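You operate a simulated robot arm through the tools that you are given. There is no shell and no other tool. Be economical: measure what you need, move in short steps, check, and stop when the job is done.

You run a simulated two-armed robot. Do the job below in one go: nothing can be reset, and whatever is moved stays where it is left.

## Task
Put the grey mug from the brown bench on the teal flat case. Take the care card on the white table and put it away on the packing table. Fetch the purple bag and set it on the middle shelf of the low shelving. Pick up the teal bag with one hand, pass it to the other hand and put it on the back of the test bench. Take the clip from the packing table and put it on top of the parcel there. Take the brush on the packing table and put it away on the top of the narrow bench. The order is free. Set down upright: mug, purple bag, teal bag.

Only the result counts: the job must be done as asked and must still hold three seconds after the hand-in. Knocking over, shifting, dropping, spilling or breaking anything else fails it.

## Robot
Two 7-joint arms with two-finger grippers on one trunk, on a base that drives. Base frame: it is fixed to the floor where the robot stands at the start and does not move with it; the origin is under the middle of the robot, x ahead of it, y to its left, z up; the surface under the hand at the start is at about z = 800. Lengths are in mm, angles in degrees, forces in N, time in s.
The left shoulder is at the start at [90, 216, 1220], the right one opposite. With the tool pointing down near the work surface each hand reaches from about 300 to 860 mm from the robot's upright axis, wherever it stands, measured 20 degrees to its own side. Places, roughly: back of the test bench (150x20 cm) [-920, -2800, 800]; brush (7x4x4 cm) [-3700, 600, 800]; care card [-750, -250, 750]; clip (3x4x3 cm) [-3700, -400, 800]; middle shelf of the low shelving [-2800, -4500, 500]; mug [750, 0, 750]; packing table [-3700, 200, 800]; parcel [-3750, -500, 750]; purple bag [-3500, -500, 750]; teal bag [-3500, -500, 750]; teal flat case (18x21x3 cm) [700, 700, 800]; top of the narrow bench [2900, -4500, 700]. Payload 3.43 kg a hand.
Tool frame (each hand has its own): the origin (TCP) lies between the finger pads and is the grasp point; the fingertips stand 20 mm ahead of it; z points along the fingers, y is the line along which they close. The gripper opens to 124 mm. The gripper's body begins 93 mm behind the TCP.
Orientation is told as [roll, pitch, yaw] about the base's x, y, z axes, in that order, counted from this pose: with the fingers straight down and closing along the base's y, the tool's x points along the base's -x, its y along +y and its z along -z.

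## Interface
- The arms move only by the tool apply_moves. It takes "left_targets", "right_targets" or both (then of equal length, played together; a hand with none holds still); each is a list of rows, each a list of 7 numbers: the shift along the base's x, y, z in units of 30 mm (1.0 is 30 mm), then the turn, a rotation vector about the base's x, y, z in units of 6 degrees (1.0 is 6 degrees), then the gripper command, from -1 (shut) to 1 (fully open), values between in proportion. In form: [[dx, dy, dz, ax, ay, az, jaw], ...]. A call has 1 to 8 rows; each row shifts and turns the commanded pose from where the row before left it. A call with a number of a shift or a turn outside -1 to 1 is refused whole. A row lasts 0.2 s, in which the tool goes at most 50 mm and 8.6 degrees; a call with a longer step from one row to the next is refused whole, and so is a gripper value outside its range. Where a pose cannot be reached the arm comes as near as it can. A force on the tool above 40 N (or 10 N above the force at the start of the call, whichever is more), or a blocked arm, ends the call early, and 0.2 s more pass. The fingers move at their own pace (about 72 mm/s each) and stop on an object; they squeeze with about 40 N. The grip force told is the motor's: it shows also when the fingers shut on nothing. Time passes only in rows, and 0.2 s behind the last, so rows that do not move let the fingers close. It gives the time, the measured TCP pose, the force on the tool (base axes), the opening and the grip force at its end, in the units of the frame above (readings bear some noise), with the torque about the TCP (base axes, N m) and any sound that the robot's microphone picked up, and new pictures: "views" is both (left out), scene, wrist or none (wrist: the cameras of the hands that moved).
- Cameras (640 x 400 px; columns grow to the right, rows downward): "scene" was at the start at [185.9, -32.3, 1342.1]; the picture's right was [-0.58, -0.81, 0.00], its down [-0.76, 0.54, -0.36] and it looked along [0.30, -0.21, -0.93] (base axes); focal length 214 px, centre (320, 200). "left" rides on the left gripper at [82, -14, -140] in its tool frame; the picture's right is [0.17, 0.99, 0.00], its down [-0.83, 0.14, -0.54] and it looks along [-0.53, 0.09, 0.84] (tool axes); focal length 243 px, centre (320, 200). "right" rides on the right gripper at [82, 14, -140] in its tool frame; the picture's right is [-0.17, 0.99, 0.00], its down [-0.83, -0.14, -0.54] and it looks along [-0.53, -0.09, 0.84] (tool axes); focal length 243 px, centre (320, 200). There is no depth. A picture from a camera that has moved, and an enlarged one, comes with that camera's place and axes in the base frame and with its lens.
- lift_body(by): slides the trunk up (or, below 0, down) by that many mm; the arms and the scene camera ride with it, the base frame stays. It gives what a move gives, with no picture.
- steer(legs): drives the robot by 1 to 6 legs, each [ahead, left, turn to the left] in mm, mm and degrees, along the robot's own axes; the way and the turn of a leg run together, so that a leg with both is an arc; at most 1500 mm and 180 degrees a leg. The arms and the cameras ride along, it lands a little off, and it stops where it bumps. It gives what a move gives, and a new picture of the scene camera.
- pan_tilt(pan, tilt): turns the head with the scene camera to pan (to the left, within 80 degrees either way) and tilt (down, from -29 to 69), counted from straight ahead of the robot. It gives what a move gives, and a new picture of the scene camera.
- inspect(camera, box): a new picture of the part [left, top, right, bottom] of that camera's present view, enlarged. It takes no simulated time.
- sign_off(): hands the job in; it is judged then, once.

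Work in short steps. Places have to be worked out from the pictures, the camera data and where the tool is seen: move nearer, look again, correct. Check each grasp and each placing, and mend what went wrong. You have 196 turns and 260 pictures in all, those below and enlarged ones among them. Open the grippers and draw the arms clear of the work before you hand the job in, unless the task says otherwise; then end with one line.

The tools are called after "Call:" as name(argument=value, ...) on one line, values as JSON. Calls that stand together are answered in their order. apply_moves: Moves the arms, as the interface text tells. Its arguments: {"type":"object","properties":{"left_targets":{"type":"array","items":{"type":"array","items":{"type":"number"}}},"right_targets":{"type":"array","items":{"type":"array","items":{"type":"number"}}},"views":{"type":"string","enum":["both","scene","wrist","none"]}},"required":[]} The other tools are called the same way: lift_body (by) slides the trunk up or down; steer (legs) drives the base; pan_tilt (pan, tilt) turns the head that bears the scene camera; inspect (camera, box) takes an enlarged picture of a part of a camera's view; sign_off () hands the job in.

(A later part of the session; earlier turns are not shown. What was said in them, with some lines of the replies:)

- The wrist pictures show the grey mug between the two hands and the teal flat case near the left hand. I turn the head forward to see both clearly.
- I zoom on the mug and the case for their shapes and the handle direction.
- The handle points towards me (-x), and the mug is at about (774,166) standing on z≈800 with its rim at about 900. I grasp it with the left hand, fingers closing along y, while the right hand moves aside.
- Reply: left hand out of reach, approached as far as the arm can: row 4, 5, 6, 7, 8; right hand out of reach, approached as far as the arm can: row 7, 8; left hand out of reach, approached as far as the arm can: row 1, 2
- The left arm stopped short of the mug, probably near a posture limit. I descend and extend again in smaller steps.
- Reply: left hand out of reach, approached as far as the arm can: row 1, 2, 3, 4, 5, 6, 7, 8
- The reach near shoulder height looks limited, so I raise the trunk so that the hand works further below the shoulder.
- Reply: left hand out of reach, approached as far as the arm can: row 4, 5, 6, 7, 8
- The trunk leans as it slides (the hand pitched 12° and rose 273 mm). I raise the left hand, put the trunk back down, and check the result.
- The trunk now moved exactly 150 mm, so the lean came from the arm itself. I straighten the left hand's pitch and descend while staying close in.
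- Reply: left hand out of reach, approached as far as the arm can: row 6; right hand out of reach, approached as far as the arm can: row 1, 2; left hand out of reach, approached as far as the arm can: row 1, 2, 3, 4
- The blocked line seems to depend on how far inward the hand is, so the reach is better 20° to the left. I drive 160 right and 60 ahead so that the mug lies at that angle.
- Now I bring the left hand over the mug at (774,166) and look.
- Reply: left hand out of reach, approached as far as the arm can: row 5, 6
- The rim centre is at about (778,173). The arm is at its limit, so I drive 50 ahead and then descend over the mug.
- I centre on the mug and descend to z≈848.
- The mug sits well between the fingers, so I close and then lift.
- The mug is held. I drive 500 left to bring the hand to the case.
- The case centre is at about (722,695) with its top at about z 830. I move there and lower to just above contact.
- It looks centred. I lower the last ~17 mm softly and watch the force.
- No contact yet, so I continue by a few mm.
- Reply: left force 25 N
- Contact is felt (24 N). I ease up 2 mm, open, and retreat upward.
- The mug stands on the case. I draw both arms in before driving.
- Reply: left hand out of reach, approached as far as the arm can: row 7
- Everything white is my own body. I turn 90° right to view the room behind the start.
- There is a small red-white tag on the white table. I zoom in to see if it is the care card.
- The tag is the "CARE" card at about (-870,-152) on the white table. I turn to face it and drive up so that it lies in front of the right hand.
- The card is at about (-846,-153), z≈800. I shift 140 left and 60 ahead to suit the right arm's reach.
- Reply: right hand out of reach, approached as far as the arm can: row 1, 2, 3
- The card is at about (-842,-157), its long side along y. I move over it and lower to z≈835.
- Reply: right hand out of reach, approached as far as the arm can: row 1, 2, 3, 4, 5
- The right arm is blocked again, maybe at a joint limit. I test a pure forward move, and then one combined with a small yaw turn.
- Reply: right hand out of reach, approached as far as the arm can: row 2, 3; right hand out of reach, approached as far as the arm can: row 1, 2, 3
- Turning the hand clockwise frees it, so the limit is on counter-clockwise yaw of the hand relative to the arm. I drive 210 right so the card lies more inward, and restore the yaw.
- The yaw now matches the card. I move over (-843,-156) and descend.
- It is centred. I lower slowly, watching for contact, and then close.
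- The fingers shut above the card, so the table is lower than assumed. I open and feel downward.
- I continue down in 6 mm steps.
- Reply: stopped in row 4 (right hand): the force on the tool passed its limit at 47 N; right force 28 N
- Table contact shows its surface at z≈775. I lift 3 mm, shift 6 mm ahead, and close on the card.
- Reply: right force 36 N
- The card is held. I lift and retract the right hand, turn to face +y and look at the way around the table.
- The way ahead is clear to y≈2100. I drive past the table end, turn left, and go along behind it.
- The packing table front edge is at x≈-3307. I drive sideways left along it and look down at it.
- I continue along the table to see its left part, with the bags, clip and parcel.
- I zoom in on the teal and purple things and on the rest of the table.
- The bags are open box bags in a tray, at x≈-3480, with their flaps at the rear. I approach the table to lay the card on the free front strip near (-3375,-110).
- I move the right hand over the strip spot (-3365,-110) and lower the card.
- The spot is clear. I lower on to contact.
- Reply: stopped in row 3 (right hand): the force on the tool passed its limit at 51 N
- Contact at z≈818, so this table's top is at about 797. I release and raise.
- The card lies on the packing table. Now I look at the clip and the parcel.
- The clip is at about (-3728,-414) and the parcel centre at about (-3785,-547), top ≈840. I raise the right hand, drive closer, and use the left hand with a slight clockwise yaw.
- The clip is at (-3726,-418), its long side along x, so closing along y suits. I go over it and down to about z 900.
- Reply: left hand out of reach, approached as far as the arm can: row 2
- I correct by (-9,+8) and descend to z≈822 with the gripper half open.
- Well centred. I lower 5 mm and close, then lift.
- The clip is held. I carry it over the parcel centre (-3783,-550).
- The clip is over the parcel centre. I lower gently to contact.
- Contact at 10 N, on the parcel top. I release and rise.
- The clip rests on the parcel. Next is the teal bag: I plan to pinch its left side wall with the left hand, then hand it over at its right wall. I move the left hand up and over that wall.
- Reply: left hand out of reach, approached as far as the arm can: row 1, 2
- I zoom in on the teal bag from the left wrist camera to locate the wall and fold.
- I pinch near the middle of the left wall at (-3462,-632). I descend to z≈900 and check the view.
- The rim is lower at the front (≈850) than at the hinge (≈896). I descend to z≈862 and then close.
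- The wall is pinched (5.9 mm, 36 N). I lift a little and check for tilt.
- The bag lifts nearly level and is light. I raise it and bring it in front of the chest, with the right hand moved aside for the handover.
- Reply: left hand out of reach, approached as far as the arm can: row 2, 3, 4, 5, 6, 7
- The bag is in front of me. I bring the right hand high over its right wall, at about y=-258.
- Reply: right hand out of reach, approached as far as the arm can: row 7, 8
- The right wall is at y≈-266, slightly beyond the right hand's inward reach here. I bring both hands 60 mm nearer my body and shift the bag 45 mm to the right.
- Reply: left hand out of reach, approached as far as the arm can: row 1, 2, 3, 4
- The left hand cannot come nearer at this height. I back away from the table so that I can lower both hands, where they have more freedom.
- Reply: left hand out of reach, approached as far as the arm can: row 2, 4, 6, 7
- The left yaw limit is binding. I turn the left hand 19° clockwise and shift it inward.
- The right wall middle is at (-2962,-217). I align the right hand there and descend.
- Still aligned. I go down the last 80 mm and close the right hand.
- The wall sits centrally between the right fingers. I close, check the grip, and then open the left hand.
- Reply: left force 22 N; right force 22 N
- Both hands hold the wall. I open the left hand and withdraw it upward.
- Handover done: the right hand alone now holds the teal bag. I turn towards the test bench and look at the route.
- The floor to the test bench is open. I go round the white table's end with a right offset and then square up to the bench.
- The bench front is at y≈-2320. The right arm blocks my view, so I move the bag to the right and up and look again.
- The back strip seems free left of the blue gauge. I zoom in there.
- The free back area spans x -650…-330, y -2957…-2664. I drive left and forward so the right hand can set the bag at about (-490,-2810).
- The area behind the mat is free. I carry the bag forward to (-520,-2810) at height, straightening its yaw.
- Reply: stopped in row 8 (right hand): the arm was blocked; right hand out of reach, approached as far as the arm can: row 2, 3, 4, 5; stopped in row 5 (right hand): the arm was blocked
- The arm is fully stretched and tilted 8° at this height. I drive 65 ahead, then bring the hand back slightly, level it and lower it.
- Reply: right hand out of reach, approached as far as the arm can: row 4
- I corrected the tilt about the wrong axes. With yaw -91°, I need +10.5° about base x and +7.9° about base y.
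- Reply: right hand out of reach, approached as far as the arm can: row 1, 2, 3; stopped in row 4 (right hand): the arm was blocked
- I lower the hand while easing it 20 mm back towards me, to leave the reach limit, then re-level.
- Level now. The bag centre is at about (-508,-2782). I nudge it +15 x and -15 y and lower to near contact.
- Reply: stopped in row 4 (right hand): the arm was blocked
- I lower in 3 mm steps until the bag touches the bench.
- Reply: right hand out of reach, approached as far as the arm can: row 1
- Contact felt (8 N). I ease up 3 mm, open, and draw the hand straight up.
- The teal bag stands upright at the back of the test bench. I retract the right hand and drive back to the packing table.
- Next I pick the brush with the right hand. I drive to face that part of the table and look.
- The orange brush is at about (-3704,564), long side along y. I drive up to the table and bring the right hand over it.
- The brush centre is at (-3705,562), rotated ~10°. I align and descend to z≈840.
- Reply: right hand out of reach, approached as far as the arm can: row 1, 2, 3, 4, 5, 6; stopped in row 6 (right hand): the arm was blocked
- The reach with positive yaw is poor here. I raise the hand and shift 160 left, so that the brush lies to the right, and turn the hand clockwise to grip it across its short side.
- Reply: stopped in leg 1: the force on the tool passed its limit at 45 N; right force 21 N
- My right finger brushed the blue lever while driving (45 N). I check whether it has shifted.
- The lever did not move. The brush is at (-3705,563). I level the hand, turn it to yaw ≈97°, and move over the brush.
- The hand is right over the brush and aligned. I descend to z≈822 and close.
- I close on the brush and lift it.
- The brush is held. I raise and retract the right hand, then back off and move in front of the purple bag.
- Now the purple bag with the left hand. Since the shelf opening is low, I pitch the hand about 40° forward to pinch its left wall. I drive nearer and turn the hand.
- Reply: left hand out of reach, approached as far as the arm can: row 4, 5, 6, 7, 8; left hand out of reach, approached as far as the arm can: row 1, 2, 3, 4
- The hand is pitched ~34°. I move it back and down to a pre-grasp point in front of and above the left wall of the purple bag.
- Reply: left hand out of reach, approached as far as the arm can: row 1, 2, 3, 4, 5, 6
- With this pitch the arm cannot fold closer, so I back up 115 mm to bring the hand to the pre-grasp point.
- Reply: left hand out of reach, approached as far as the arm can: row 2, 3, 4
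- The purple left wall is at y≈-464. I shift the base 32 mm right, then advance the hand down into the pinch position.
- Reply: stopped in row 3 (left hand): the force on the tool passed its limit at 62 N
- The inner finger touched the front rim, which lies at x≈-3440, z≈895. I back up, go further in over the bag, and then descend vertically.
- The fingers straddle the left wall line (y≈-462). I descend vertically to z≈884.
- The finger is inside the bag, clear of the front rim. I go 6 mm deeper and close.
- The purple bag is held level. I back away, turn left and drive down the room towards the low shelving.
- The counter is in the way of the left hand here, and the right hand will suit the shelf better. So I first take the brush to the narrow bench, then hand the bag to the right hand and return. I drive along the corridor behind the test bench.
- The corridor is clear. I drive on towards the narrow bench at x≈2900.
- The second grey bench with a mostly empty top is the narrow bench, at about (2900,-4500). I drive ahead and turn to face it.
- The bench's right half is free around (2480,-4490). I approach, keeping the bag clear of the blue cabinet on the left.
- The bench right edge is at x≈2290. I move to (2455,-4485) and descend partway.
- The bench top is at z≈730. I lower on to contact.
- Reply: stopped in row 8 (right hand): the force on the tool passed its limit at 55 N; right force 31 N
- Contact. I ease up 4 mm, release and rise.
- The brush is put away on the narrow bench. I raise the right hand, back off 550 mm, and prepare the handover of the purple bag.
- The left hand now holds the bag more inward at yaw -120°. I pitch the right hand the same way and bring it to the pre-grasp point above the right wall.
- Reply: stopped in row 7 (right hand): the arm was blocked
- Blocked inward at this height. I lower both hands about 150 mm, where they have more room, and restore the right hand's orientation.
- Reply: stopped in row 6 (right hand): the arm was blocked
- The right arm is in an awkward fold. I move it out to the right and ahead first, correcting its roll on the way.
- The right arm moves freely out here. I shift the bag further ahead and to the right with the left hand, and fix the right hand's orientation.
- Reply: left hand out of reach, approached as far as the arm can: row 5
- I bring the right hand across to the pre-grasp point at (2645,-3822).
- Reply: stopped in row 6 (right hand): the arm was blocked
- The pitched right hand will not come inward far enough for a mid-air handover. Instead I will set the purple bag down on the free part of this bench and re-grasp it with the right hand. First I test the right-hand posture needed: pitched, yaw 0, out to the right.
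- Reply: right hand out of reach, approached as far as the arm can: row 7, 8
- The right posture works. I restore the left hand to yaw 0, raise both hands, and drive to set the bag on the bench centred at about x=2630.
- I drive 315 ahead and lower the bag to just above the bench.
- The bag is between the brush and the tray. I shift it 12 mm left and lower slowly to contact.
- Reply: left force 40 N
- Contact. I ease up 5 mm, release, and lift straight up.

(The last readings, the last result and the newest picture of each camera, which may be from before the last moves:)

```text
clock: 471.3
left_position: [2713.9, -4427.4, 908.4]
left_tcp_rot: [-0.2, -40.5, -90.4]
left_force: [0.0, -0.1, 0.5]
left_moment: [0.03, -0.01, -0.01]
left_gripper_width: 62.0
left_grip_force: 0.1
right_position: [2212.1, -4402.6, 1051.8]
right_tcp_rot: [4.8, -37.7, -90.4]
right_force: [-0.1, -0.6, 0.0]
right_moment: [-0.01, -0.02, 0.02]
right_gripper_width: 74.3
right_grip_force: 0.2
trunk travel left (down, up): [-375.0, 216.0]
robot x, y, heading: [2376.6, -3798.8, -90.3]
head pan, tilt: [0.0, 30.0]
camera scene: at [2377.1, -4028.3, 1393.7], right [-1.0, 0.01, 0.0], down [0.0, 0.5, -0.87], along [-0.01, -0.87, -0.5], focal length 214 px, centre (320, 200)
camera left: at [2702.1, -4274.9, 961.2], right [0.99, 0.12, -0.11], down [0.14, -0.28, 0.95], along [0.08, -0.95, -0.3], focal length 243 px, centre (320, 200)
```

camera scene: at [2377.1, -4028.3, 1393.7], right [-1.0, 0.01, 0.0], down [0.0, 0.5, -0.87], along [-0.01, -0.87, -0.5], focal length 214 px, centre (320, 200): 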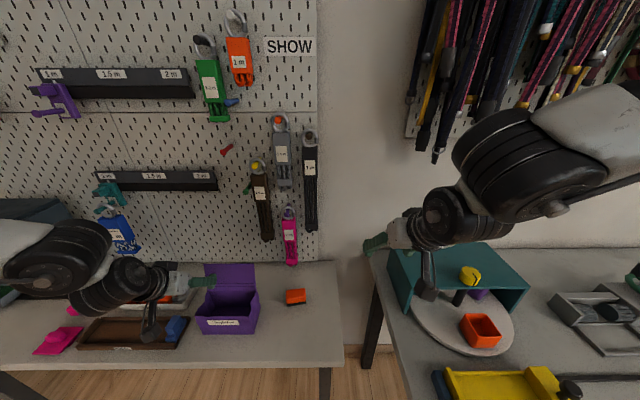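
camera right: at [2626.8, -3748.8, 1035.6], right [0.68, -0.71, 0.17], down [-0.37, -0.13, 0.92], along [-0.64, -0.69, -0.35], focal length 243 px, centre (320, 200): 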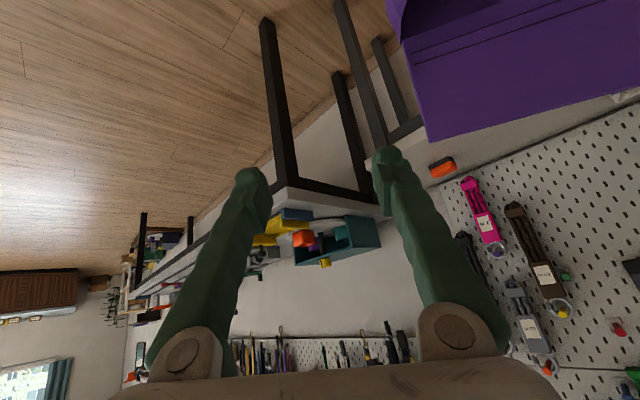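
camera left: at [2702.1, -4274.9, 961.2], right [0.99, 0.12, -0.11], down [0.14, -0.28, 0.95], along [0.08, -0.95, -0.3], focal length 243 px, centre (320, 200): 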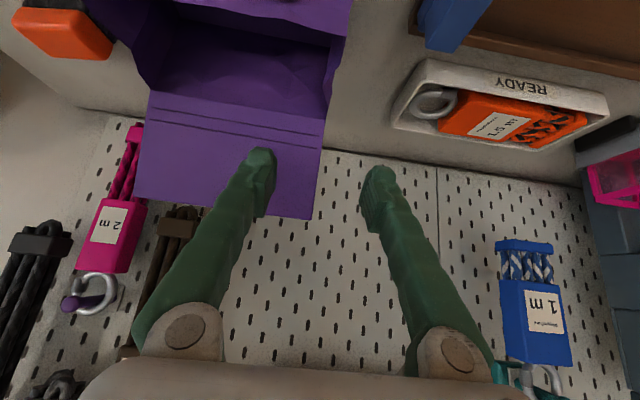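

The bag stands on the bench. I back off, and un-pitch and retract the left hand while squaring up the right hand.

Call:
steer(legs=[[-300, 0, 0]])

Call:
apply_moves(left_targets=[[-0.3, 0.3, 0.8, 0.95, 0, -0.5, 0], [-0.3, 0.3, 0.8, 0.95, 0, -0.5, 0], [-0.3, 0.5, 0.8, 0.95, 0, -0.5, 0], [-0.3, 0.8, 0.8, 0.95, 0, -0.5, 0], [0, 0.8, 0.8, 0.95, 0, -0.5, 0], [0, 0.8, 0.8, 0.95, 0, -0.5, 0], [0, 0.8, 0, 0.95, 0, 0, 0], [0, 0.8, 0, 0, 0, 0, 0]], right_targets=[[0, 0, -0.5, -0.1, 0.22, -0.12, 0], [0, 0, -0.5, -0.1, 0.22, -0.12, 0], [0, 0, -0.5, -0.1, 0.2, -0.12, 0], [0, 0, -0.5, 0, 0, 0, 0], [0, 0, 0, 0, 0, 0, 0], [0, 0, 0, 0, 0, 0, 0], [0, 0, 0, 0, 0, 0, 0], [0, 0, 0, 0, 0, 0, 0]], views="none")

Call:
steer(legs=[[0, 350, 0], [240, 0, 0]])

```text
clock: 473.8
left_position: [2719.8, -4123.0, 907.5]
left_tcp_rot: [-0.2, -40.5, -90.1]
left_force: [0.4, -0.3, 0.1]
left_moment: [-0.03, -0.02, -0.01]
left_gripper_width: 61.9
left_grip_force: 0.1
right_position: [2217.8, -4097.9, 1050.7]
right_tcp_rot: [5.0, -37.6, -90.0]
right_force: [0.3, 0.1, -0.3]
right_moment: [-0.02, 0.0, -0.02]
right_gripper_width: 74.7
right_grip_force: 0.0
trunk travel left (down, up): [-375.0, 216.0]
robot x, y, heading: [2385.8, -3491.7, -90.4]
head pan, tilt: [0.0, 30.0]
camera scene: at [2380.5, -3724.8, 1393.5], right [-1.0, 0.0, 0.0], down [0.0, 0.5, -0.87], along [0.0, -0.87, -0.5], focal length 214 px, centre (320, 200)
```

scene: 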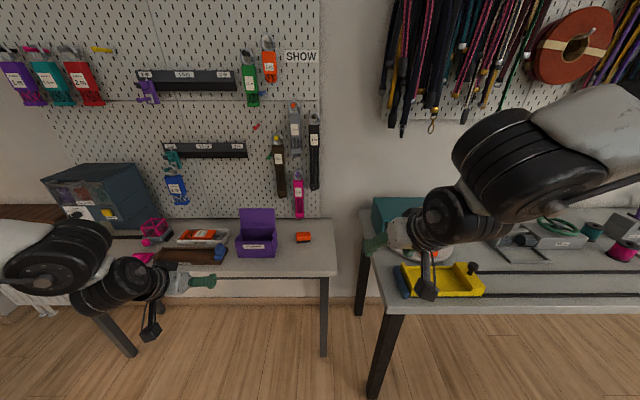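

```text
clock: 475.6
left_position: [2683.3, -3967.3, 1054.7]
left_tcp_rot: [-7.1, -1.4, -106.3]
left_force: [0.6, 0.2, 0.1]
left_moment: [-0.04, 0.01, -0.02]
left_gripper_width: 61.8
left_grip_force: 0.1
right_position: [2216.6, -4096.2, 993.6]
right_tcp_rot: [-0.1, -39.4, -89.1]
right_force: [0.9, 1.1, -0.2]
right_moment: [-0.03, 0.0, 0.01]
right_gripper_width: 62.0
right_grip_force: 0.1
trunk travel left (down, up): [-375.0, 216.0]
robot x, y, heading: [2379.8, -3492.5, -90.2]
head pan, tilt: [0.0, 30.0]
```

```text
clock: 482.5
left_position: [3029.4, -4208.6, 1054.7]
left_tcp_rot: [-7.1, -1.3, -106.7]
left_force: [-0.3, 0.5, 0.1]
left_moment: [-0.01, 0.04, 0.0]
left_gripper_width: 62.0
left_grip_force: 0.1
right_position: [2563.3, -4334.3, 992.8]
right_tcp_rot: [-0.1, -39.4, -89.5]
right_force: [0.3, 0.8, 0.1]
right_moment: [-0.03, 0.03, 0.04]
right_gripper_width: 62.1
right_grip_force: 0.0
trunk travel left (down, up): [-375.0, 216.0]
robot x, y, heading: [2728.3, -3732.4, -90.5]
head pan, tilt: [0.0, 30.0]
camera scene: at [2730.1, -3961.4, 1393.7], right [-1.0, 0.01, 0.0], down [0.01, 0.5, -0.87], along [-0.01, -0.87, -0.5], focal length 214 px, centre (320, 200)
```

scene: 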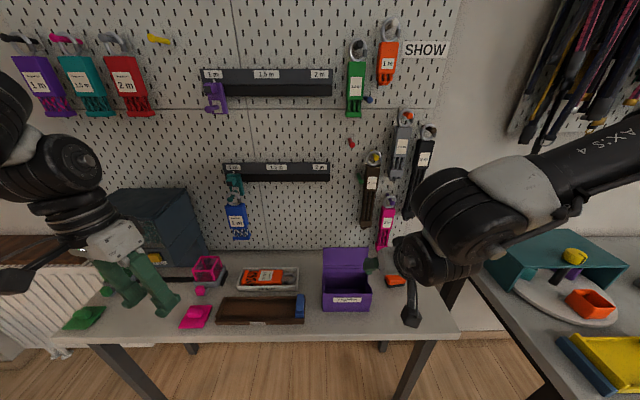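

I bring the right hand over the bag's right wall and look with its camera.

Call:
apply_moves(right_targets=[[0, -0.6, -0.5, 0, 0, 0, 0], [0, -0.6, -0.5, 0, 0, 0, 0], [0, -0.6, -0.6, 0, 0, 0, 0], [0, -0.6, -0.6, 0, 0, 0, 0], [0, -0.6, -0.6, 0, 0, 0, 0], [0, 0, 0, 0, 0, 0, 0]], views="both")

```text
clock: 483.9
left_position: [3031.3, -4208.3, 1054.4]
left_tcp_rot: [-7.0, -1.4, -106.6]
left_force: [0.4, -0.5, 0.0]
left_moment: [0.02, -0.02, 0.03]
left_gripper_width: 62.1
left_grip_force: 0.0
right_position: [2577.8, -4412.2, 910.5]
right_tcp_rot: [-0.2, -39.5, -89.8]
right_force: [-0.4, 0.3, 0.2]
right_moment: [0.01, 0.01, 0.02]
right_gripper_width: 61.9
right_grip_force: 0.0
right hand out of reach, approached as far as the arm can: row 4, 5
trunk travel left (down, up): [-375.0, 216.0]
robot x, y, heading: [2733.4, -3729.2, -90.2]
head pan, tilt: [0.0, 30.0]
camera scene: at [2729.8, -3961.8, 1393.7], right [-1.0, 0.01, 0.0], down [0.01, 0.5, -0.87], along [-0.01, -0.87, -0.5], focal length 214 px, centre (320, 200)
camera right: at [2590.9, -4259.7, 966.5], right [0.99, -0.13, 0.1], down [-0.14, -0.3, 0.94], along [-0.09, -0.95, -0.31], focal length 243 px, centre (320, 200)
```

scene: 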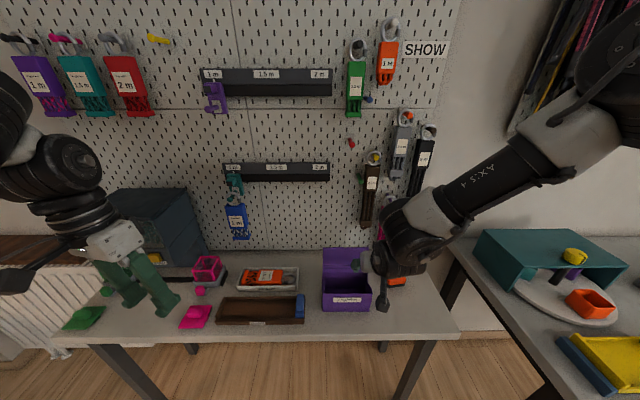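
right: 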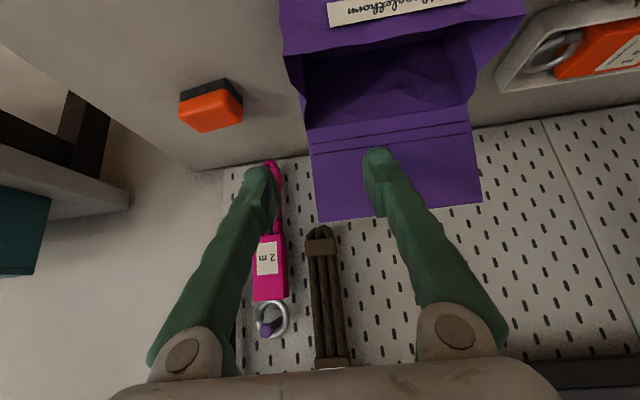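

The right wall runs at x≈2568, y -4373…-4485. I drive 45 ahead for reach, then position the hand and descend vertically.

Call:
steer(legs=[[50, 0, 0]])

Call:
apply_moves(right_targets=[[-0.35, 0.5, 0, 0, 0, 0, 0.1], [0, 0.55, -0.2, 0, 0, 0, 0.1], [0, 0, -0.7, 0, 0, 0, 0.1], [0, 0, -0.7, 0, 0, 0, 0.1], [0, 0, 0, 0, 0, 0, 0.1]], views="both")

```text
clock: 484.8
left_position: [3029.8, -4256.1, 1055.1]
left_tcp_rot: [-7.0, -1.4, -106.7]
left_force: [-1.1, 0.0, -0.9]
left_moment: [0.0, -0.01, -0.01]
left_gripper_width: 62.0
left_grip_force: 0.0
right_position: [2576.4, -4458.9, 913.3]
right_tcp_rot: [-0.2, -39.5, -89.9]
right_force: [0.3, 1.1, 0.2]
right_moment: [-0.05, -0.01, 0.02]
right_gripper_width: 61.7
right_grip_force: 0.1
trunk travel left (down, up): [-375.0, 216.0]
robot x, y, heading: [2731.1, -3779.4, -90.6]
head pan, tilt: [0.0, 30.0]
camera scene: at [2729.6, -4008.8, 1393.9], right [-1.0, 0.01, 0.0], down [0.01, 0.5, -0.87], along [-0.01, -0.87, -0.5], focal length 214 px, centre (320, 200)
```

scene: 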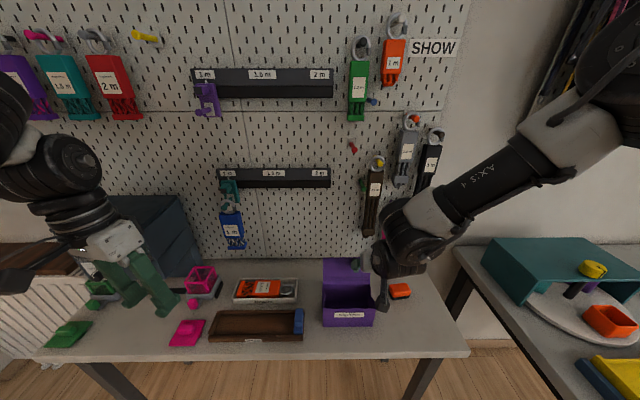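

```text
clock: 486.0
left_position: [3029.6, -4256.1, 1054.4]
left_tcp_rot: [-7.2, -1.4, -106.6]
left_force: [0.3, -0.2, -0.2]
left_moment: [-0.01, 0.03, -0.02]
left_gripper_width: 62.0
left_grip_force: 0.0
right_position: [2565.6, -4429.2, 862.4]
right_tcp_rot: [-0.2, -39.5, -89.8]
right_force: [0.4, -0.9, -0.4]
right_moment: [0.01, 0.04, 0.0]
right_gripper_width: 68.2
right_grip_force: 0.1
trunk travel left (down, up): [-375.0, 216.0]
robot x, y, heading: [2733.7, -3779.8, -90.5]
head pan, tilt: [0.0, 30.0]
camera scene: at [2729.7, -4010.5, 1393.6], right [-1.0, 0.01, 0.0], down [0.01, 0.5, -0.87], along [-0.01, -0.87, -0.5], focal length 214 px, centre (320, 200)
camera right: at [2579.1, -4275.9, 917.3], right [0.99, -0.13, 0.1], down [-0.14, -0.3, 0.94], along [-0.09, -0.95, -0.31], focal length 243 px, centre (320, 200)
```

scene: 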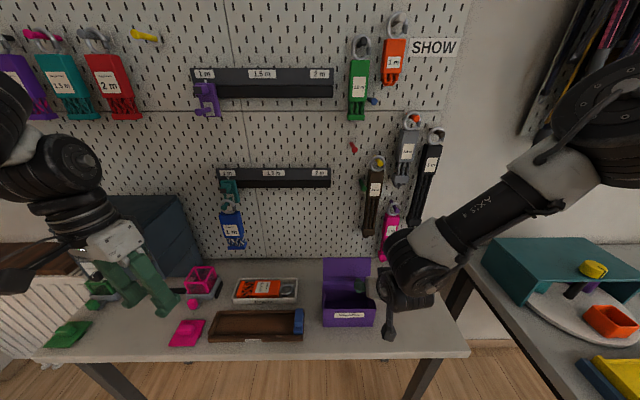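
right: 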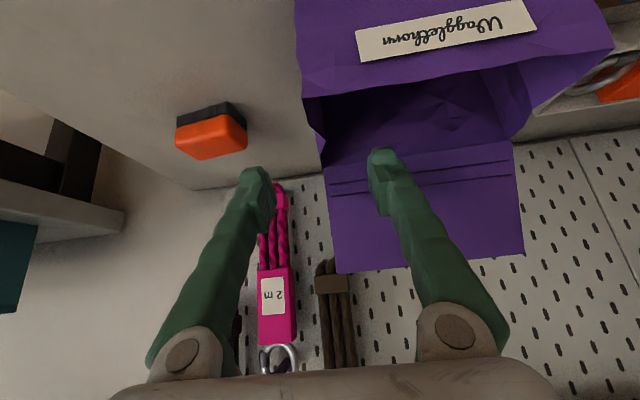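

The wall is centred between the fingers. I descend to z≈808 and close.

Call:
apply_moves(right_targets=[[0, 0, -0.7, 0, 0, 0, 0.1], [0, 0, -0.7, 0, 0, 0, 0.1], [0, 0, -0.35, 0, 0, 0, 0.1], [0, 0, 0, 0, 0, 0, -0.4], [0, 0, 0, 0, 0, 0, -1], [0, 0, 0, 0, 0, 0, -1], [0, 0, 0, 0, 0, 0, -1], [0, 0, 0, 0, 0, 0, -1]], views="wrist")

```text
clock: 487.8
left_position: [3029.2, -4257.2, 1054.0]
left_tcp_rot: [-7.0, -1.4, -106.6]
left_force: [-1.6, -0.7, -0.2]
left_moment: [0.03, 0.01, -0.01]
left_gripper_width: 61.9
left_grip_force: 0.0
right_position: [2568.3, -4423.4, 811.3]
right_tcp_rot: [-0.3, -39.6, -90.0]
right_force: [-0.1, -0.5, -0.4]
right_moment: [0.0, -0.02, 0.05]
right_gripper_width: 5.9
right_grip_force: 36.3
right hand out of reach, approached as far as the arm can: row 3
trunk travel left (down, up): [-375.0, 216.0]
robot x, y, heading: [2730.7, -3780.3, -90.5]
head pan, tilt: [0.0, 30.0]
camera right: at [2582.6, -4272.8, 867.2], right [0.99, -0.13, 0.1], down [-0.14, -0.3, 0.95], along [-0.09, -0.95, -0.31], focal length 243 px, centre (320, 200)
```

right: 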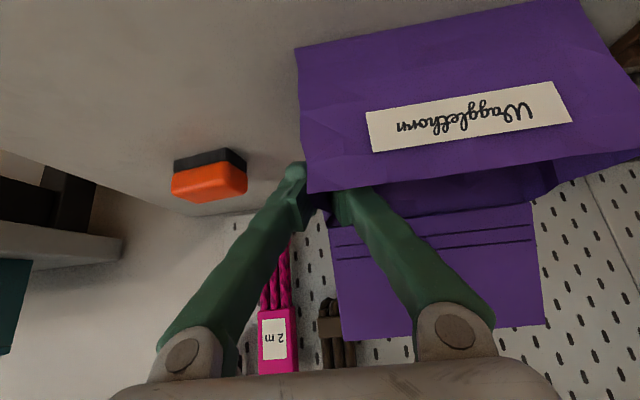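

The right wall is pinched. I lift and check.

Call:
apply_moves(right_targets=[[0, 0, 0.4, 0, 0, 0, -1], [0, 0, 0.8, 0, 0, 0, -1], [0, 0, 0.8, 0, 0, 0, -1], [0, 0, 0.8, 0, 0, 0, -1], [0, 0.3, 0.8, 0, 0, 0, -1], [0, 0.3, 0.8, 0, 0, 0, -1]], views="scene")

```text
clock: 489.2
left_position: [3029.1, -4257.0, 1054.6]
left_tcp_rot: [-7.0, -1.5, -106.7]
left_force: [-0.3, 0.4, -0.1]
left_moment: [-0.02, 0.02, -0.02]
left_gripper_width: 62.1
left_grip_force: 0.0
right_position: [2568.4, -4407.3, 945.3]
right_tcp_rot: [-0.2, -39.5, -89.8]
right_force: [0.7, 0.8, -0.2]
right_moment: [-0.01, 0.05, -0.01]
right_gripper_width: 5.9
right_grip_force: 35.9
trunk travel left (down, up): [-375.0, 216.0]
robot x, y, heading: [2731.8, -3780.9, -90.5]
head pan, tilt: [0.0, 30.0]
camera scene: at [2729.2, -4010.0, 1393.7], right [-1.0, 0.01, 0.0], down [0.01, 0.5, -0.87], along [-0.01, -0.87, -0.5], focal length 214 px, centre (320, 200)
```

scene: 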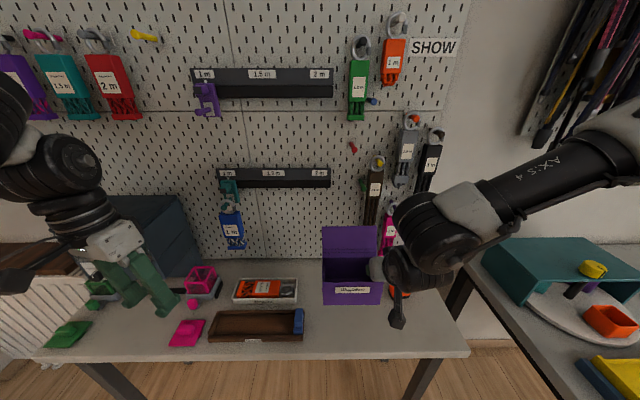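

The bag hangs level from the right hand. I back off, turn, and drive back along the corridor towards the low shelving.

Call:
steer(legs=[[-250, 0, 0], [0, 0, -89.5], [1500, 0, 0], [1500, 0, 0], [1400, 0, 0]])

```text
clock: 522.3
left_position: [-2095.9, -4004.2, 1053.4]
left_tcp_rot: [-7.1, -1.5, 165.8]
left_force: [0.4, -0.1, 0.4]
left_moment: [0.03, 0.02, 0.01]
left_gripper_width: 62.0
left_grip_force: 0.0
right_position: [-2265.4, -3549.4, 945.4]
right_tcp_rot: [-0.2, -39.5, -177.3]
right_force: [0.3, 0.0, -0.3]
right_moment: [0.0, 0.0, 0.01]
right_gripper_width: 6.4
right_grip_force: 36.0
trunk travel left (down, up): [-375.0, 216.0]
robot x, y, heading: [-1634.9, -3685.3, -178.1]
head pan, tilt: [0.0, 30.0]
camera scene: at [-1861.3, -3691.6, 1393.6], right [-0.03, 1.0, 0.0], down [0.5, 0.02, -0.87], along [-0.87, -0.03, -0.5], focal length 214 px, centre (320, 200)
```

scene: 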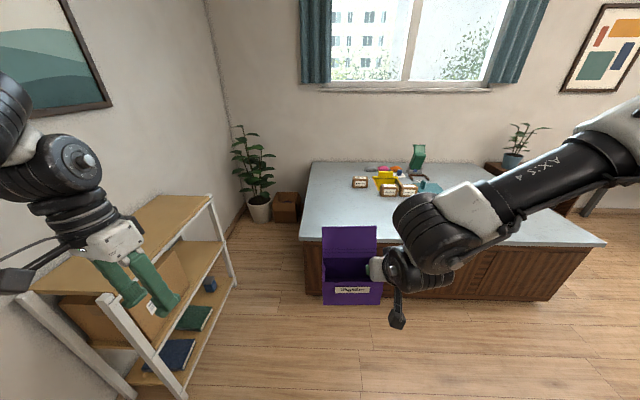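

The counter ends at y≈-3840. I raise the left hand out of the way, go to a staging point, and turn to heading -120° towards the free right half of the middle shelf.

Call:
apply_moves(left_targets=[[0.3, 0.3, 1, 0, 0.5, 0.5, 0], [0.3, 0.3, 1, 0, 0.5, 0.5, 0], [0.3, 0, 1, 0, 0, 0, 0], [0.3, 0, 1, 0, 0, 0, 0], [0.3, 0, 1, 0, 0, 0, 0], [0.3, 0, 1, 0, 0, 0, 0], [0, 0, 1, 0, 0, 0, 0]], views="none")

Call:
steer(legs=[[560, 0, 0], [0, 0, 58]])

```text
clock: 523.9
left_position: [-2039.1, -3984.7, 1264.8]
left_tcp_rot: [-5.7, -7.3, 171.8]
left_force: [0.6, -0.5, 0.5]
left_moment: [0.03, 0.01, 0.02]
left_gripper_width: 61.8
left_grip_force: 0.0
right_position: [-2264.8, -3548.3, 945.4]
right_tcp_rot: [-0.1, -39.6, -177.4]
right_force: [0.0, -0.6, -1.1]
right_moment: [0.0, 0.01, 0.0]
right_gripper_width: 5.9
right_grip_force: 36.2
trunk travel left (down, up): [-375.0, 216.0]
robot x, y, heading: [-1633.0, -3682.7, -178.2]
head pan, tilt: [0.0, 30.0]
```

```text
clock: 531.2
left_position: [-2158.5, -4209.6, 1264.3]
left_tcp_rot: [-5.9, -7.2, -131.4]
left_force: [0.1, -0.4, 0.3]
left_moment: [0.02, 0.02, 0.0]
left_gripper_width: 62.0
left_grip_force: 0.1
right_position: [-2647.9, -4161.3, 944.8]
right_tcp_rot: [-0.2, -39.4, -120.3]
right_force: [-0.3, 0.7, -0.7]
right_moment: [0.02, 0.02, 0.02]
right_gripper_width: 6.0
right_grip_force: 36.0
trunk travel left (down, up): [-375.0, 216.0]
robot x, y, heading: [-2189.5, -3701.2, -121.0]
head pan, tilt: [0.0, 30.0]
camera scene: at [-2308.3, -3900.1, 1393.6], right [-0.86, 0.52, 0.0], down [0.26, 0.43, -0.87], along [-0.45, -0.74, -0.5], focal length 214 px, centre (320, 200)
```

scene: 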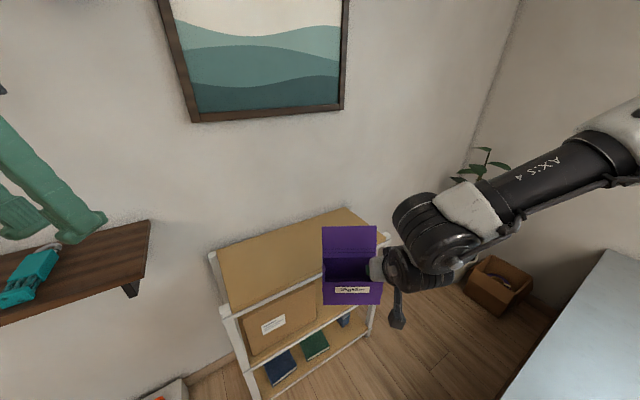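

I lower the trunk by 250 mm to look into the shelf.

Call:
lift_body(by=-250)

Call:
pan_tilt(pan=5, tilt=35)

```text
clock: 533.8
left_position: [-2158.7, -4208.5, 1015.0]
left_tcp_rot: [-5.9, -7.3, -131.3]
left_force: [0.6, -0.2, 0.1]
left_moment: [0.0, 0.02, 0.02]
left_gripper_width: 61.9
left_grip_force: 0.1
right_position: [-2647.8, -4161.5, 696.1]
right_tcp_rot: [-0.2, -39.4, -120.3]
right_force: [0.5, -0.4, -1.0]
right_moment: [0.02, 0.05, -0.01]
right_gripper_width: 6.1
right_grip_force: 36.3
trunk travel left (down, up): [-125.0, 466.0]
robot x, y, heading: [-2190.0, -3700.5, -121.1]
head pan, tilt: [0.0, 30.0]
```

```text
clock: 534.4
left_position: [-2158.4, -4209.2, 1013.4]
left_tcp_rot: [-5.9, -7.1, -131.4]
left_force: [0.1, 0.0, -0.9]
left_moment: [-0.01, 0.01, -0.02]
left_gripper_width: 62.2
left_grip_force: 0.0
right_position: [-2648.6, -4159.8, 694.5]
right_tcp_rot: [-0.2, -39.5, -120.3]
right_force: [-0.2, -0.4, 0.0]
right_moment: [0.02, 0.05, 0.0]
right_gripper_width: 6.0
right_grip_force: 36.1
trunk travel left (down, up): [-125.0, 466.0]
robot x, y, heading: [-2190.5, -3706.0, -121.0]
head pan, tilt: [5.0, 35.0]
camera scene: at [-2341.9, -3970.7, 1116.5], right [-0.9, 0.44, 0.0], down [0.25, 0.51, -0.82], along [-0.36, -0.74, -0.57], focal length 214 px, centre (320, 200)
```

scene: 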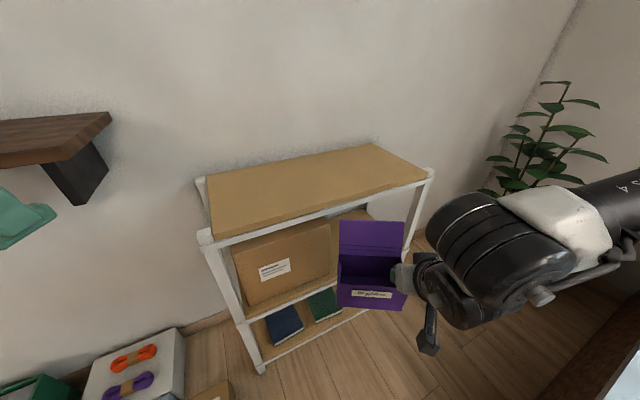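

I zoom in on the shelf front to find the heights.

Call:
inspect(camera="scene", box=[190, 140, 450, 380])

```text
1.67 times, centred on (320, 260) of scene
camera zoom: at [-2341.9, -3970.7, 1116.5], right [-0.9, 0.44, 0.0], down [0.25, 0.51, -0.82], along [-0.36, -0.74, -0.57], focal length 358 px, centre (320, 100)
```

zoom: 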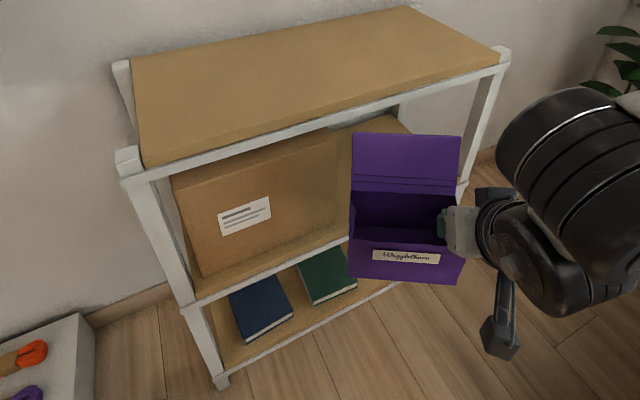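

The shelf front is at y≈-4351, the middle shelf at z≈465, the top rail at ≈775, and free width runs x -2580…-2890. I lower the bag to pass at mid-height and drive the first 190 mm in.

Call:
apply_moves(right_targets=[[0, 0, -0.6, 0, 0, 0, -1], [0, 0, -0.6, 0, 0, 0, -1], [0, 0, -0.6, 0, 0, 0, -1], [0, 0, -0.6, 0, 0, 0, -1], [0, 0, -0.6, 0, 0, 0, -1]], views="none")

Call:
steer(legs=[[180, 0, 0]])

```text
clock: 535.6
left_position: [-2159.4, -4209.2, 1013.8]
left_tcp_rot: [-5.9, -7.2, -131.3]
left_force: [0.3, 0.6, -0.2]
left_moment: [-0.02, 0.02, -0.01]
left_gripper_width: 62.2
left_grip_force: 0.1
right_position: [-2647.4, -4161.7, 603.5]
right_tcp_rot: [-0.2, -39.5, -120.3]
right_force: [-1.0, 0.3, -0.4]
right_moment: [0.01, 0.03, -0.01]
right_gripper_width: 6.0
right_grip_force: 36.5
trunk travel left (down, up): [-125.0, 466.0]
robot x, y, heading: [-2195.4, -3706.0, -121.1]
head pan, tilt: [5.0, 35.0]
```

```text
clock: 537.3
left_position: [-2249.0, -4362.5, 1013.4]
left_tcp_rot: [-6.0, -7.3, -131.1]
left_force: [0.4, 0.1, 0.3]
left_moment: [0.02, -0.03, -0.05]
left_gripper_width: 62.0
left_grip_force: 0.1
right_position: [-2737.9, -4315.6, 603.7]
right_tcp_rot: [-0.2, -39.5, -120.2]
right_force: [0.5, 0.1, 0.6]
right_moment: [0.02, 0.03, 0.01]
right_gripper_width: 6.1
right_grip_force: 35.9
trunk travel left (down, up): [-125.0, 466.0]
robot x, y, heading: [-2279.7, -3855.1, -121.0]
head pan, tilt: [5.0, 35.0]
camera scene: at [-2433.2, -4123.9, 1116.3], right [-0.9, 0.44, 0.0], down [0.25, 0.52, -0.82], along [-0.36, -0.74, -0.57], focal length 214 px, centre (320, 200)
```

scene: 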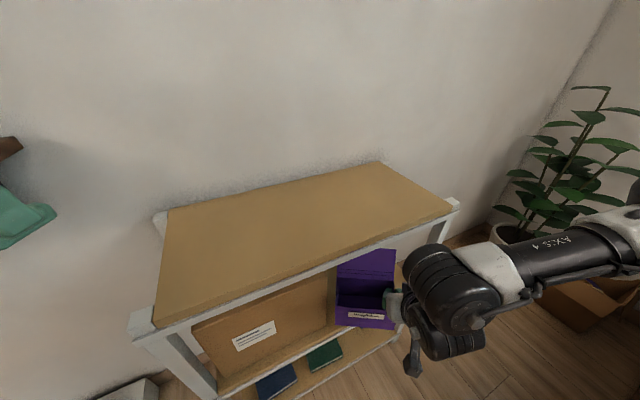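

I check the clearances with the right wrist camera and a zoom of the scene.

Call:
inspect(camera="right", box=[0, 0, 640, 400])

Call:
inspect(camera="scene", box=[300, 190, 480, 390])

```text
1.00 times, centred on (320, 200) of right (not enlarged: the box is as wide or as high as the picture)
camera zoom: at [-2648.7, -4190.6, 658.6], right [0.79, -0.61, 0.1], down [-0.27, -0.19, 0.94], along [-0.55, -0.77, -0.31], focal length 243 px, centre (320, 200)
```

zoom: 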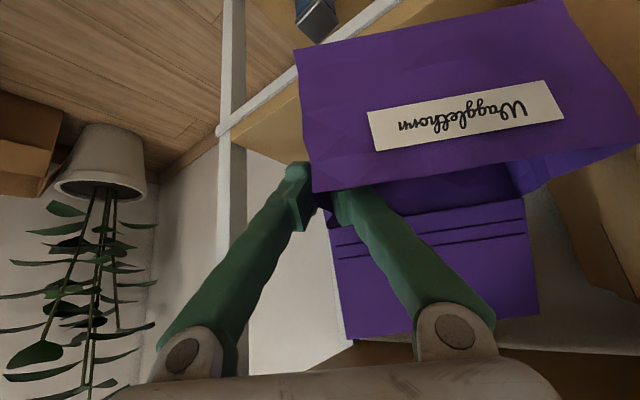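

```text
2.00 times, centred on (390, 290) of scene
camera zoom: at [-2433.2, -4123.9, 1116.3], right [-0.9, 0.44, 0.0], down [0.25, 0.52, -0.82], along [-0.36, -0.74, -0.57], focal length 429 px, centre (180, 20)
```

zoom: 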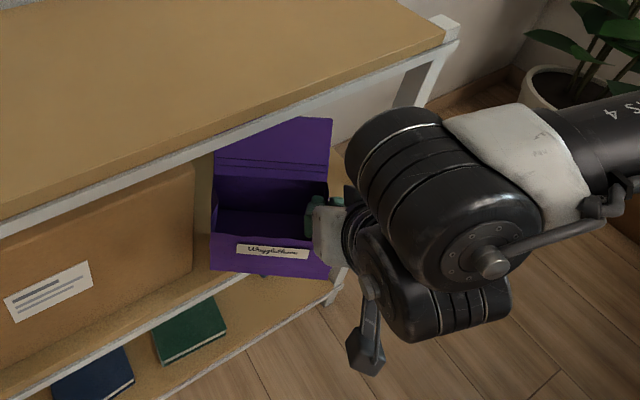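

The bag's left rear corner is close to the carton. I shift the base so that the bag first moves straight along -x by 62 mm, and look before going deeper.

Call:
steer(legs=[[32, -54, 0]])

Call:
inspect(camera="right", box=[0, 0, 640, 400])

```text
clock: 538.7
left_position: [-2311.1, -4360.5, 1013.3]
left_tcp_rot: [-5.9, -7.2, -131.1]
left_force: [1.0, -0.2, -0.5]
left_moment: [-0.01, -0.03, 0.0]
left_gripper_width: 62.1
left_grip_force: 0.0
right_position: [-2800.1, -4313.5, 603.9]
right_tcp_rot: [-0.1, -39.4, -120.2]
right_force: [0.8, -1.2, -0.4]
right_moment: [0.04, 0.0, 0.01]
right_gripper_width: 6.2
right_grip_force: 36.2
trunk travel left (down, up): [-125.0, 466.0]
robot x, y, heading: [-2345.6, -3859.6, -121.1]
head pan, tilt: [5.0, 35.0]
camera scene: at [-2495.4, -4123.4, 1116.4], right [-0.9, 0.44, 0.0], down [0.25, 0.52, -0.82], along [-0.36, -0.74, -0.57], focal length 214 px, centre (320, 200)
```

scene: 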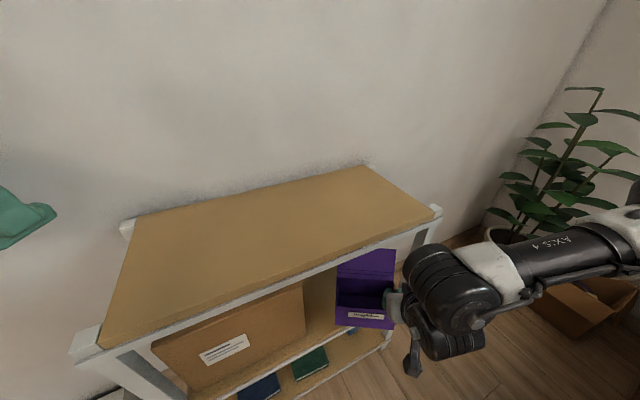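

```text
1.00 times, centred on (320, 200) of right (not enlarged: the box is as wide or as high as the picture)
camera zoom: at [-2710.8, -4190.2, 658.7], right [0.79, -0.61, 0.1], down [-0.27, -0.19, 0.94], along [-0.55, -0.77, -0.31], focal length 243 px, centre (320, 200)
```

zoom: 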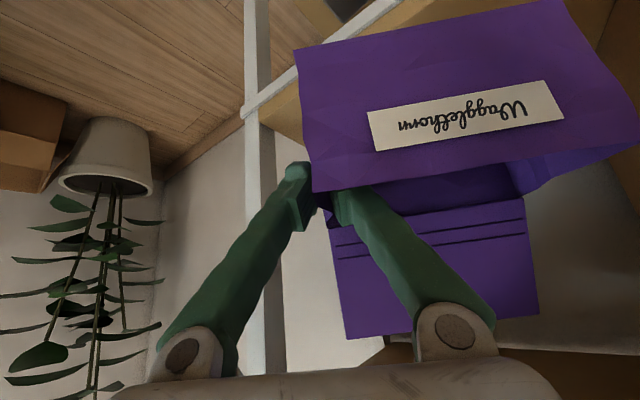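

The clearances look fine: post inner edge at x≈-2870, carton well left. I move the bag 100 mm straight in.

Call:
steer(legs=[[86, 50, 0]])

Call:
inspect(camera="right", box=[0, 0, 640, 400])

```text
clock: 540.1
left_position: [-2314.6, -4461.4, 1013.7]
left_tcp_rot: [-5.9, -7.3, -131.2]
left_force: [0.5, -1.4, -0.5]
left_moment: [0.01, 0.0, -0.02]
left_gripper_width: 62.2
left_grip_force: 0.1
right_position: [-2802.1, -4413.7, 602.8]
right_tcp_rot: [-0.2, -39.5, -120.1]
right_force: [0.1, 0.1, -0.6]
right_moment: [0.03, 0.05, -0.03]
right_gripper_width: 5.9
right_grip_force: 36.8
trunk travel left (down, up): [-125.0, 466.0]
robot x, y, heading: [-2347.6, -3957.4, -121.0]
head pan, tilt: [5.0, 35.0]
camera scene: at [-2497.9, -4223.2, 1116.3], right [-0.9, 0.44, 0.0], down [0.25, 0.52, -0.82], along [-0.36, -0.74, -0.57], focal length 214 px, centre (320, 200)
```

scene: 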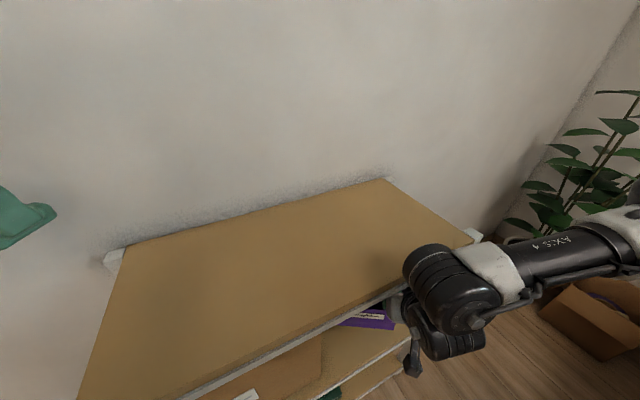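

```text
1.00 times, centred on (320, 200) of right (not enlarged: the box is as wide or as high as the picture)
camera zoom: at [-2713.5, -4289.7, 658.6], right [0.79, -0.61, 0.1], down [-0.27, -0.19, 0.94], along [-0.55, -0.77, -0.31], focal length 243 px, centre (320, 200)
```

zoom: 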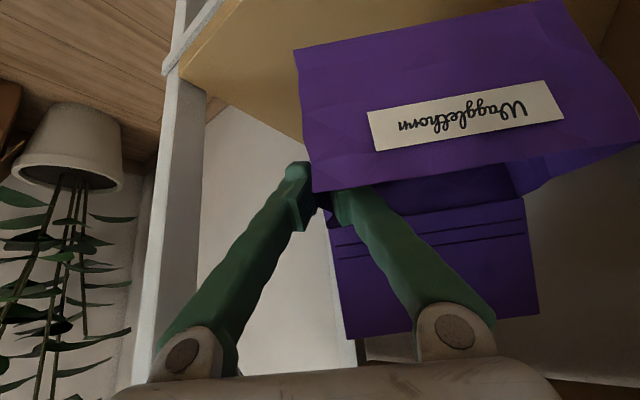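

The bag is fully inside. I lower it gently until it touches the shelf.

Call:
apply_moves(right_targets=[[0, 0, -0.6, 0, 0, 0, -1], [0, 0, -0.5, 0, 0, 0, -1], [0, 0, -0.25, 0, 0, 0, -1], [0, 0, -0.2, 0, 0, 0, -1], [0, 0, -0.2, 0, 0, 0, -1], [0, 0, -0.2, 0, 0, 0, -1]], views="wrist")

```text
clock: 541.5
left_position: [-2314.6, -4461.1, 1014.4]
left_tcp_rot: [-5.8, -7.3, -131.2]
left_force: [-0.1, -0.6, 0.1]
left_moment: [0.01, 0.01, -0.04]
left_gripper_width: 61.9
left_grip_force: 0.1
right_position: [-2802.0, -4413.2, 545.6]
right_tcp_rot: [-0.3, -39.5, -120.3]
right_force: [0.2, 0.0, -0.6]
right_moment: [0.04, 0.02, 0.01]
right_gripper_width: 6.0
right_grip_force: 35.8
trunk travel left (down, up): [-125.0, 466.0]
robot x, y, heading: [-2347.7, -3955.8, -120.8]
head pan, tilt: [5.0, 35.0]
camera right: at [-2712.8, -4289.1, 600.1], right [0.79, -0.61, 0.1], down [-0.27, -0.19, 0.94], along [-0.55, -0.77, -0.31], focal length 243 px, centre (320, 200)
```

right: 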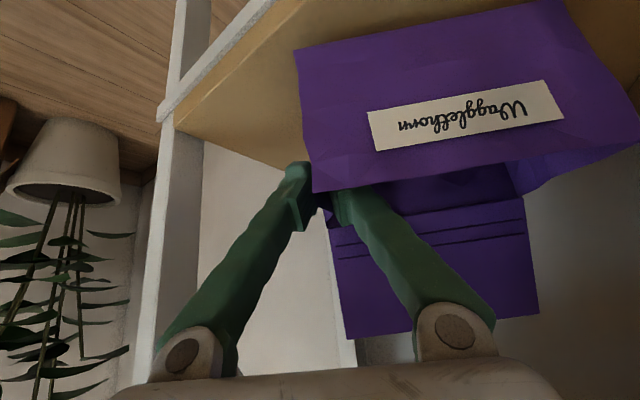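

No contact yet. I continue down in 4–5 mm steps.

Call:
apply_moves(right_targets=[[0, 0, -0.17, 0, 0, 0, -1], [0, 0, -0.17, 0, 0, 0, -1], [0, 0, -0.15, 0, 0, 0, -1], [0, 0, -0.12, 0, 0, 0, -1], [0, 0, -0.12, 0, 0, 0, -1]], views="none")

```text
clock: 542.7
left_position: [-2312.4, -4458.6, 1015.2]
left_tcp_rot: [-5.8, -7.4, -131.2]
left_force: [0.6, -0.6, 0.9]
left_moment: [0.01, 0.0, 0.01]
left_gripper_width: 61.8
left_grip_force: 0.2
right_position: [-2802.4, -4414.3, 528.2]
right_tcp_rot: [-0.1, -40.0, -120.2]
right_force: [-5.2, 3.2, 37.9]
right_moment: [-0.25, 0.22, -0.02]
right_gripper_width: 5.9
right_grip_force: 36.7
trunk travel left (down, up): [-125.0, 466.0]
robot x, y, heading: [-2344.8, -3956.9, -120.8]
head pan, tilt: [5.0, 35.0]
```

Contact on the shelf. I ease up 5 mm, open, raise the hand 65 mm, and look.

Call:
apply_moves(right_targets=[[0, 0, 0.17, 0, 0, 0, -1], [0, 0, 0, 0, 0, 0, -0.5], [0, 0, 0, 0, 0, 0, 0], [0, 0, 0, 0, 0, 0, 0], [0, 0, 0.4, 0, 0, 0, 0], [0, 0, 0.6, 0, 0, 0, 0], [0, 0, 0.6, 0, 0, 0, 0], [0, 0, 0.5, 0, 0, 0, 0]], views="wrist")

```text
clock: 544.5
left_position: [-2314.1, -4461.2, 1013.2]
left_tcp_rot: [-5.9, -7.3, -131.2]
left_force: [0.9, 0.5, -0.2]
left_moment: [0.02, 0.0, -0.01]
left_gripper_width: 62.1
left_grip_force: 0.1
right_position: [-2802.4, -4413.3, 592.4]
right_tcp_rot: [-0.1, -39.5, -120.3]
right_force: [0.3, 0.8, -0.1]
right_moment: [0.03, 0.02, -0.01]
right_gripper_width: 61.9
right_grip_force: 0.0
trunk travel left (down, up): [-125.0, 466.0]
robot x, y, heading: [-2347.4, -3956.7, -120.8]
head pan, tilt: [5.0, 35.0]
camera right: at [-2713.4, -4289.5, 647.3], right [0.79, -0.61, 0.1], down [-0.27, -0.19, 0.94], along [-0.55, -0.77, -0.31], focal length 243 px, centre (320, 200)
```

right: 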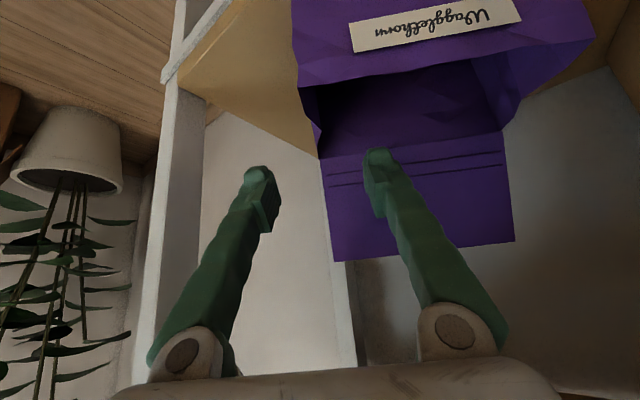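

The bag stands on the shelf and the hand is clear above its rim. I back straight out and look at the result.

Call:
steer(legs=[[-450, 0, 0]])

Call:
inspect(camera="scene", box=[180, 140, 460, 380])

```text
clock: 547.8
left_position: [-2076.9, -4067.3, 1014.0]
left_tcp_rot: [-5.8, -7.3, -130.7]
left_force: [0.6, 0.4, 0.3]
left_moment: [-0.03, -0.01, 0.0]
left_gripper_width: 61.9
left_grip_force: 0.0
right_position: [-2565.1, -4023.4, 592.6]
right_tcp_rot: [-0.2, -39.5, -119.8]
right_force: [0.4, 0.2, 0.0]
right_moment: [-0.01, 0.01, -0.01]
right_gripper_width: 62.0
right_grip_force: 0.0
trunk travel left (down, up): [-125.0, 466.0]
robot x, y, heading: [-2114.2, -3566.9, -120.7]
head pan, tilt: [5.0, 35.0]
camera scene: at [-2261.7, -3830.9, 1116.5], right [-0.9, 0.43, 0.0], down [0.25, 0.52, -0.82], along [-0.35, -0.74, -0.57], focal length 214 px, centre (320, 200)
```

scene: 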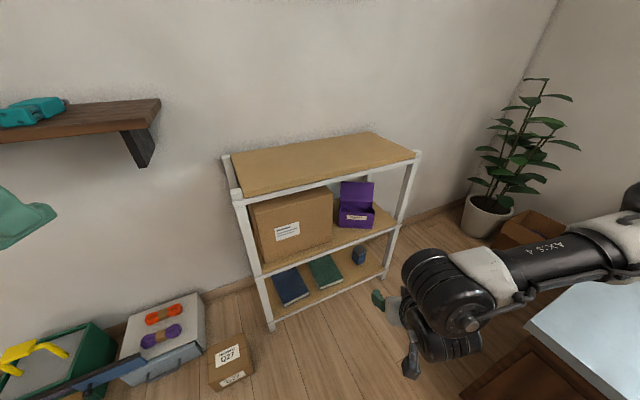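

```text
1.67 times, centred on (320, 260) of scene
camera zoom: at [-2261.7, -3830.9, 1116.5], right [-0.9, 0.43, 0.0], down [0.25, 0.52, -0.82], along [-0.35, -0.74, -0.57], focal length 358 px, centre (320, 100)
```

zoom: 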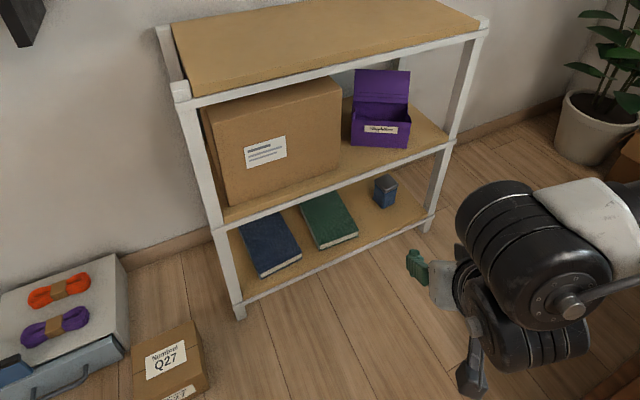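

The purple bag stands upright on the middle shelf and nothing else moved. I open both grippers fully; the arms are already clear of the work.

Call:
apply_moves(left_targets=[[0, 0, 0, 0, 0, 0, 1], [0, 0, 0, 0, 0, 0, 1], [0, 0, 0, 0, 0, 0, 1]], right_targets=[[0, 0, 0.5, 0, 0, 0, 1], [0, 0, 0.5, 0, 0, 0, 1], [0, 0, 0, 0, 0, 0, 1]], views="none")

```text
clock: 548.6
left_position: [-2076.8, -4066.7, 1014.0]
left_tcp_rot: [-5.9, -7.2, -130.7]
left_force: [0.4, 0.6, 0.6]
left_moment: [-0.02, -0.02, -0.03]
left_gripper_width: 124.0
left_grip_force: 0.0
right_position: [-2564.0, -4023.5, 623.1]
right_tcp_rot: [0.0, -39.5, -119.7]
right_force: [0.1, 0.3, 0.3]
right_moment: [-0.02, 0.01, -0.01]
right_gripper_width: 124.0
right_grip_force: 0.1
trunk travel left (down, up): [-125.0, 466.0]
robot x, y, heading: [-2114.7, -3564.2, -120.6]
head pan, tilt: [5.0, 35.0]
```

All six items are placed and both hands are empty and clear, so I hand the job in.

Call:
sign_off()

```text
The job is handed in.
```

All six items are placed as asked, with the mug and both bags set down upright; I did bump the blue lever on the packing table (45 N) while driving, and the pictures showed no shift.
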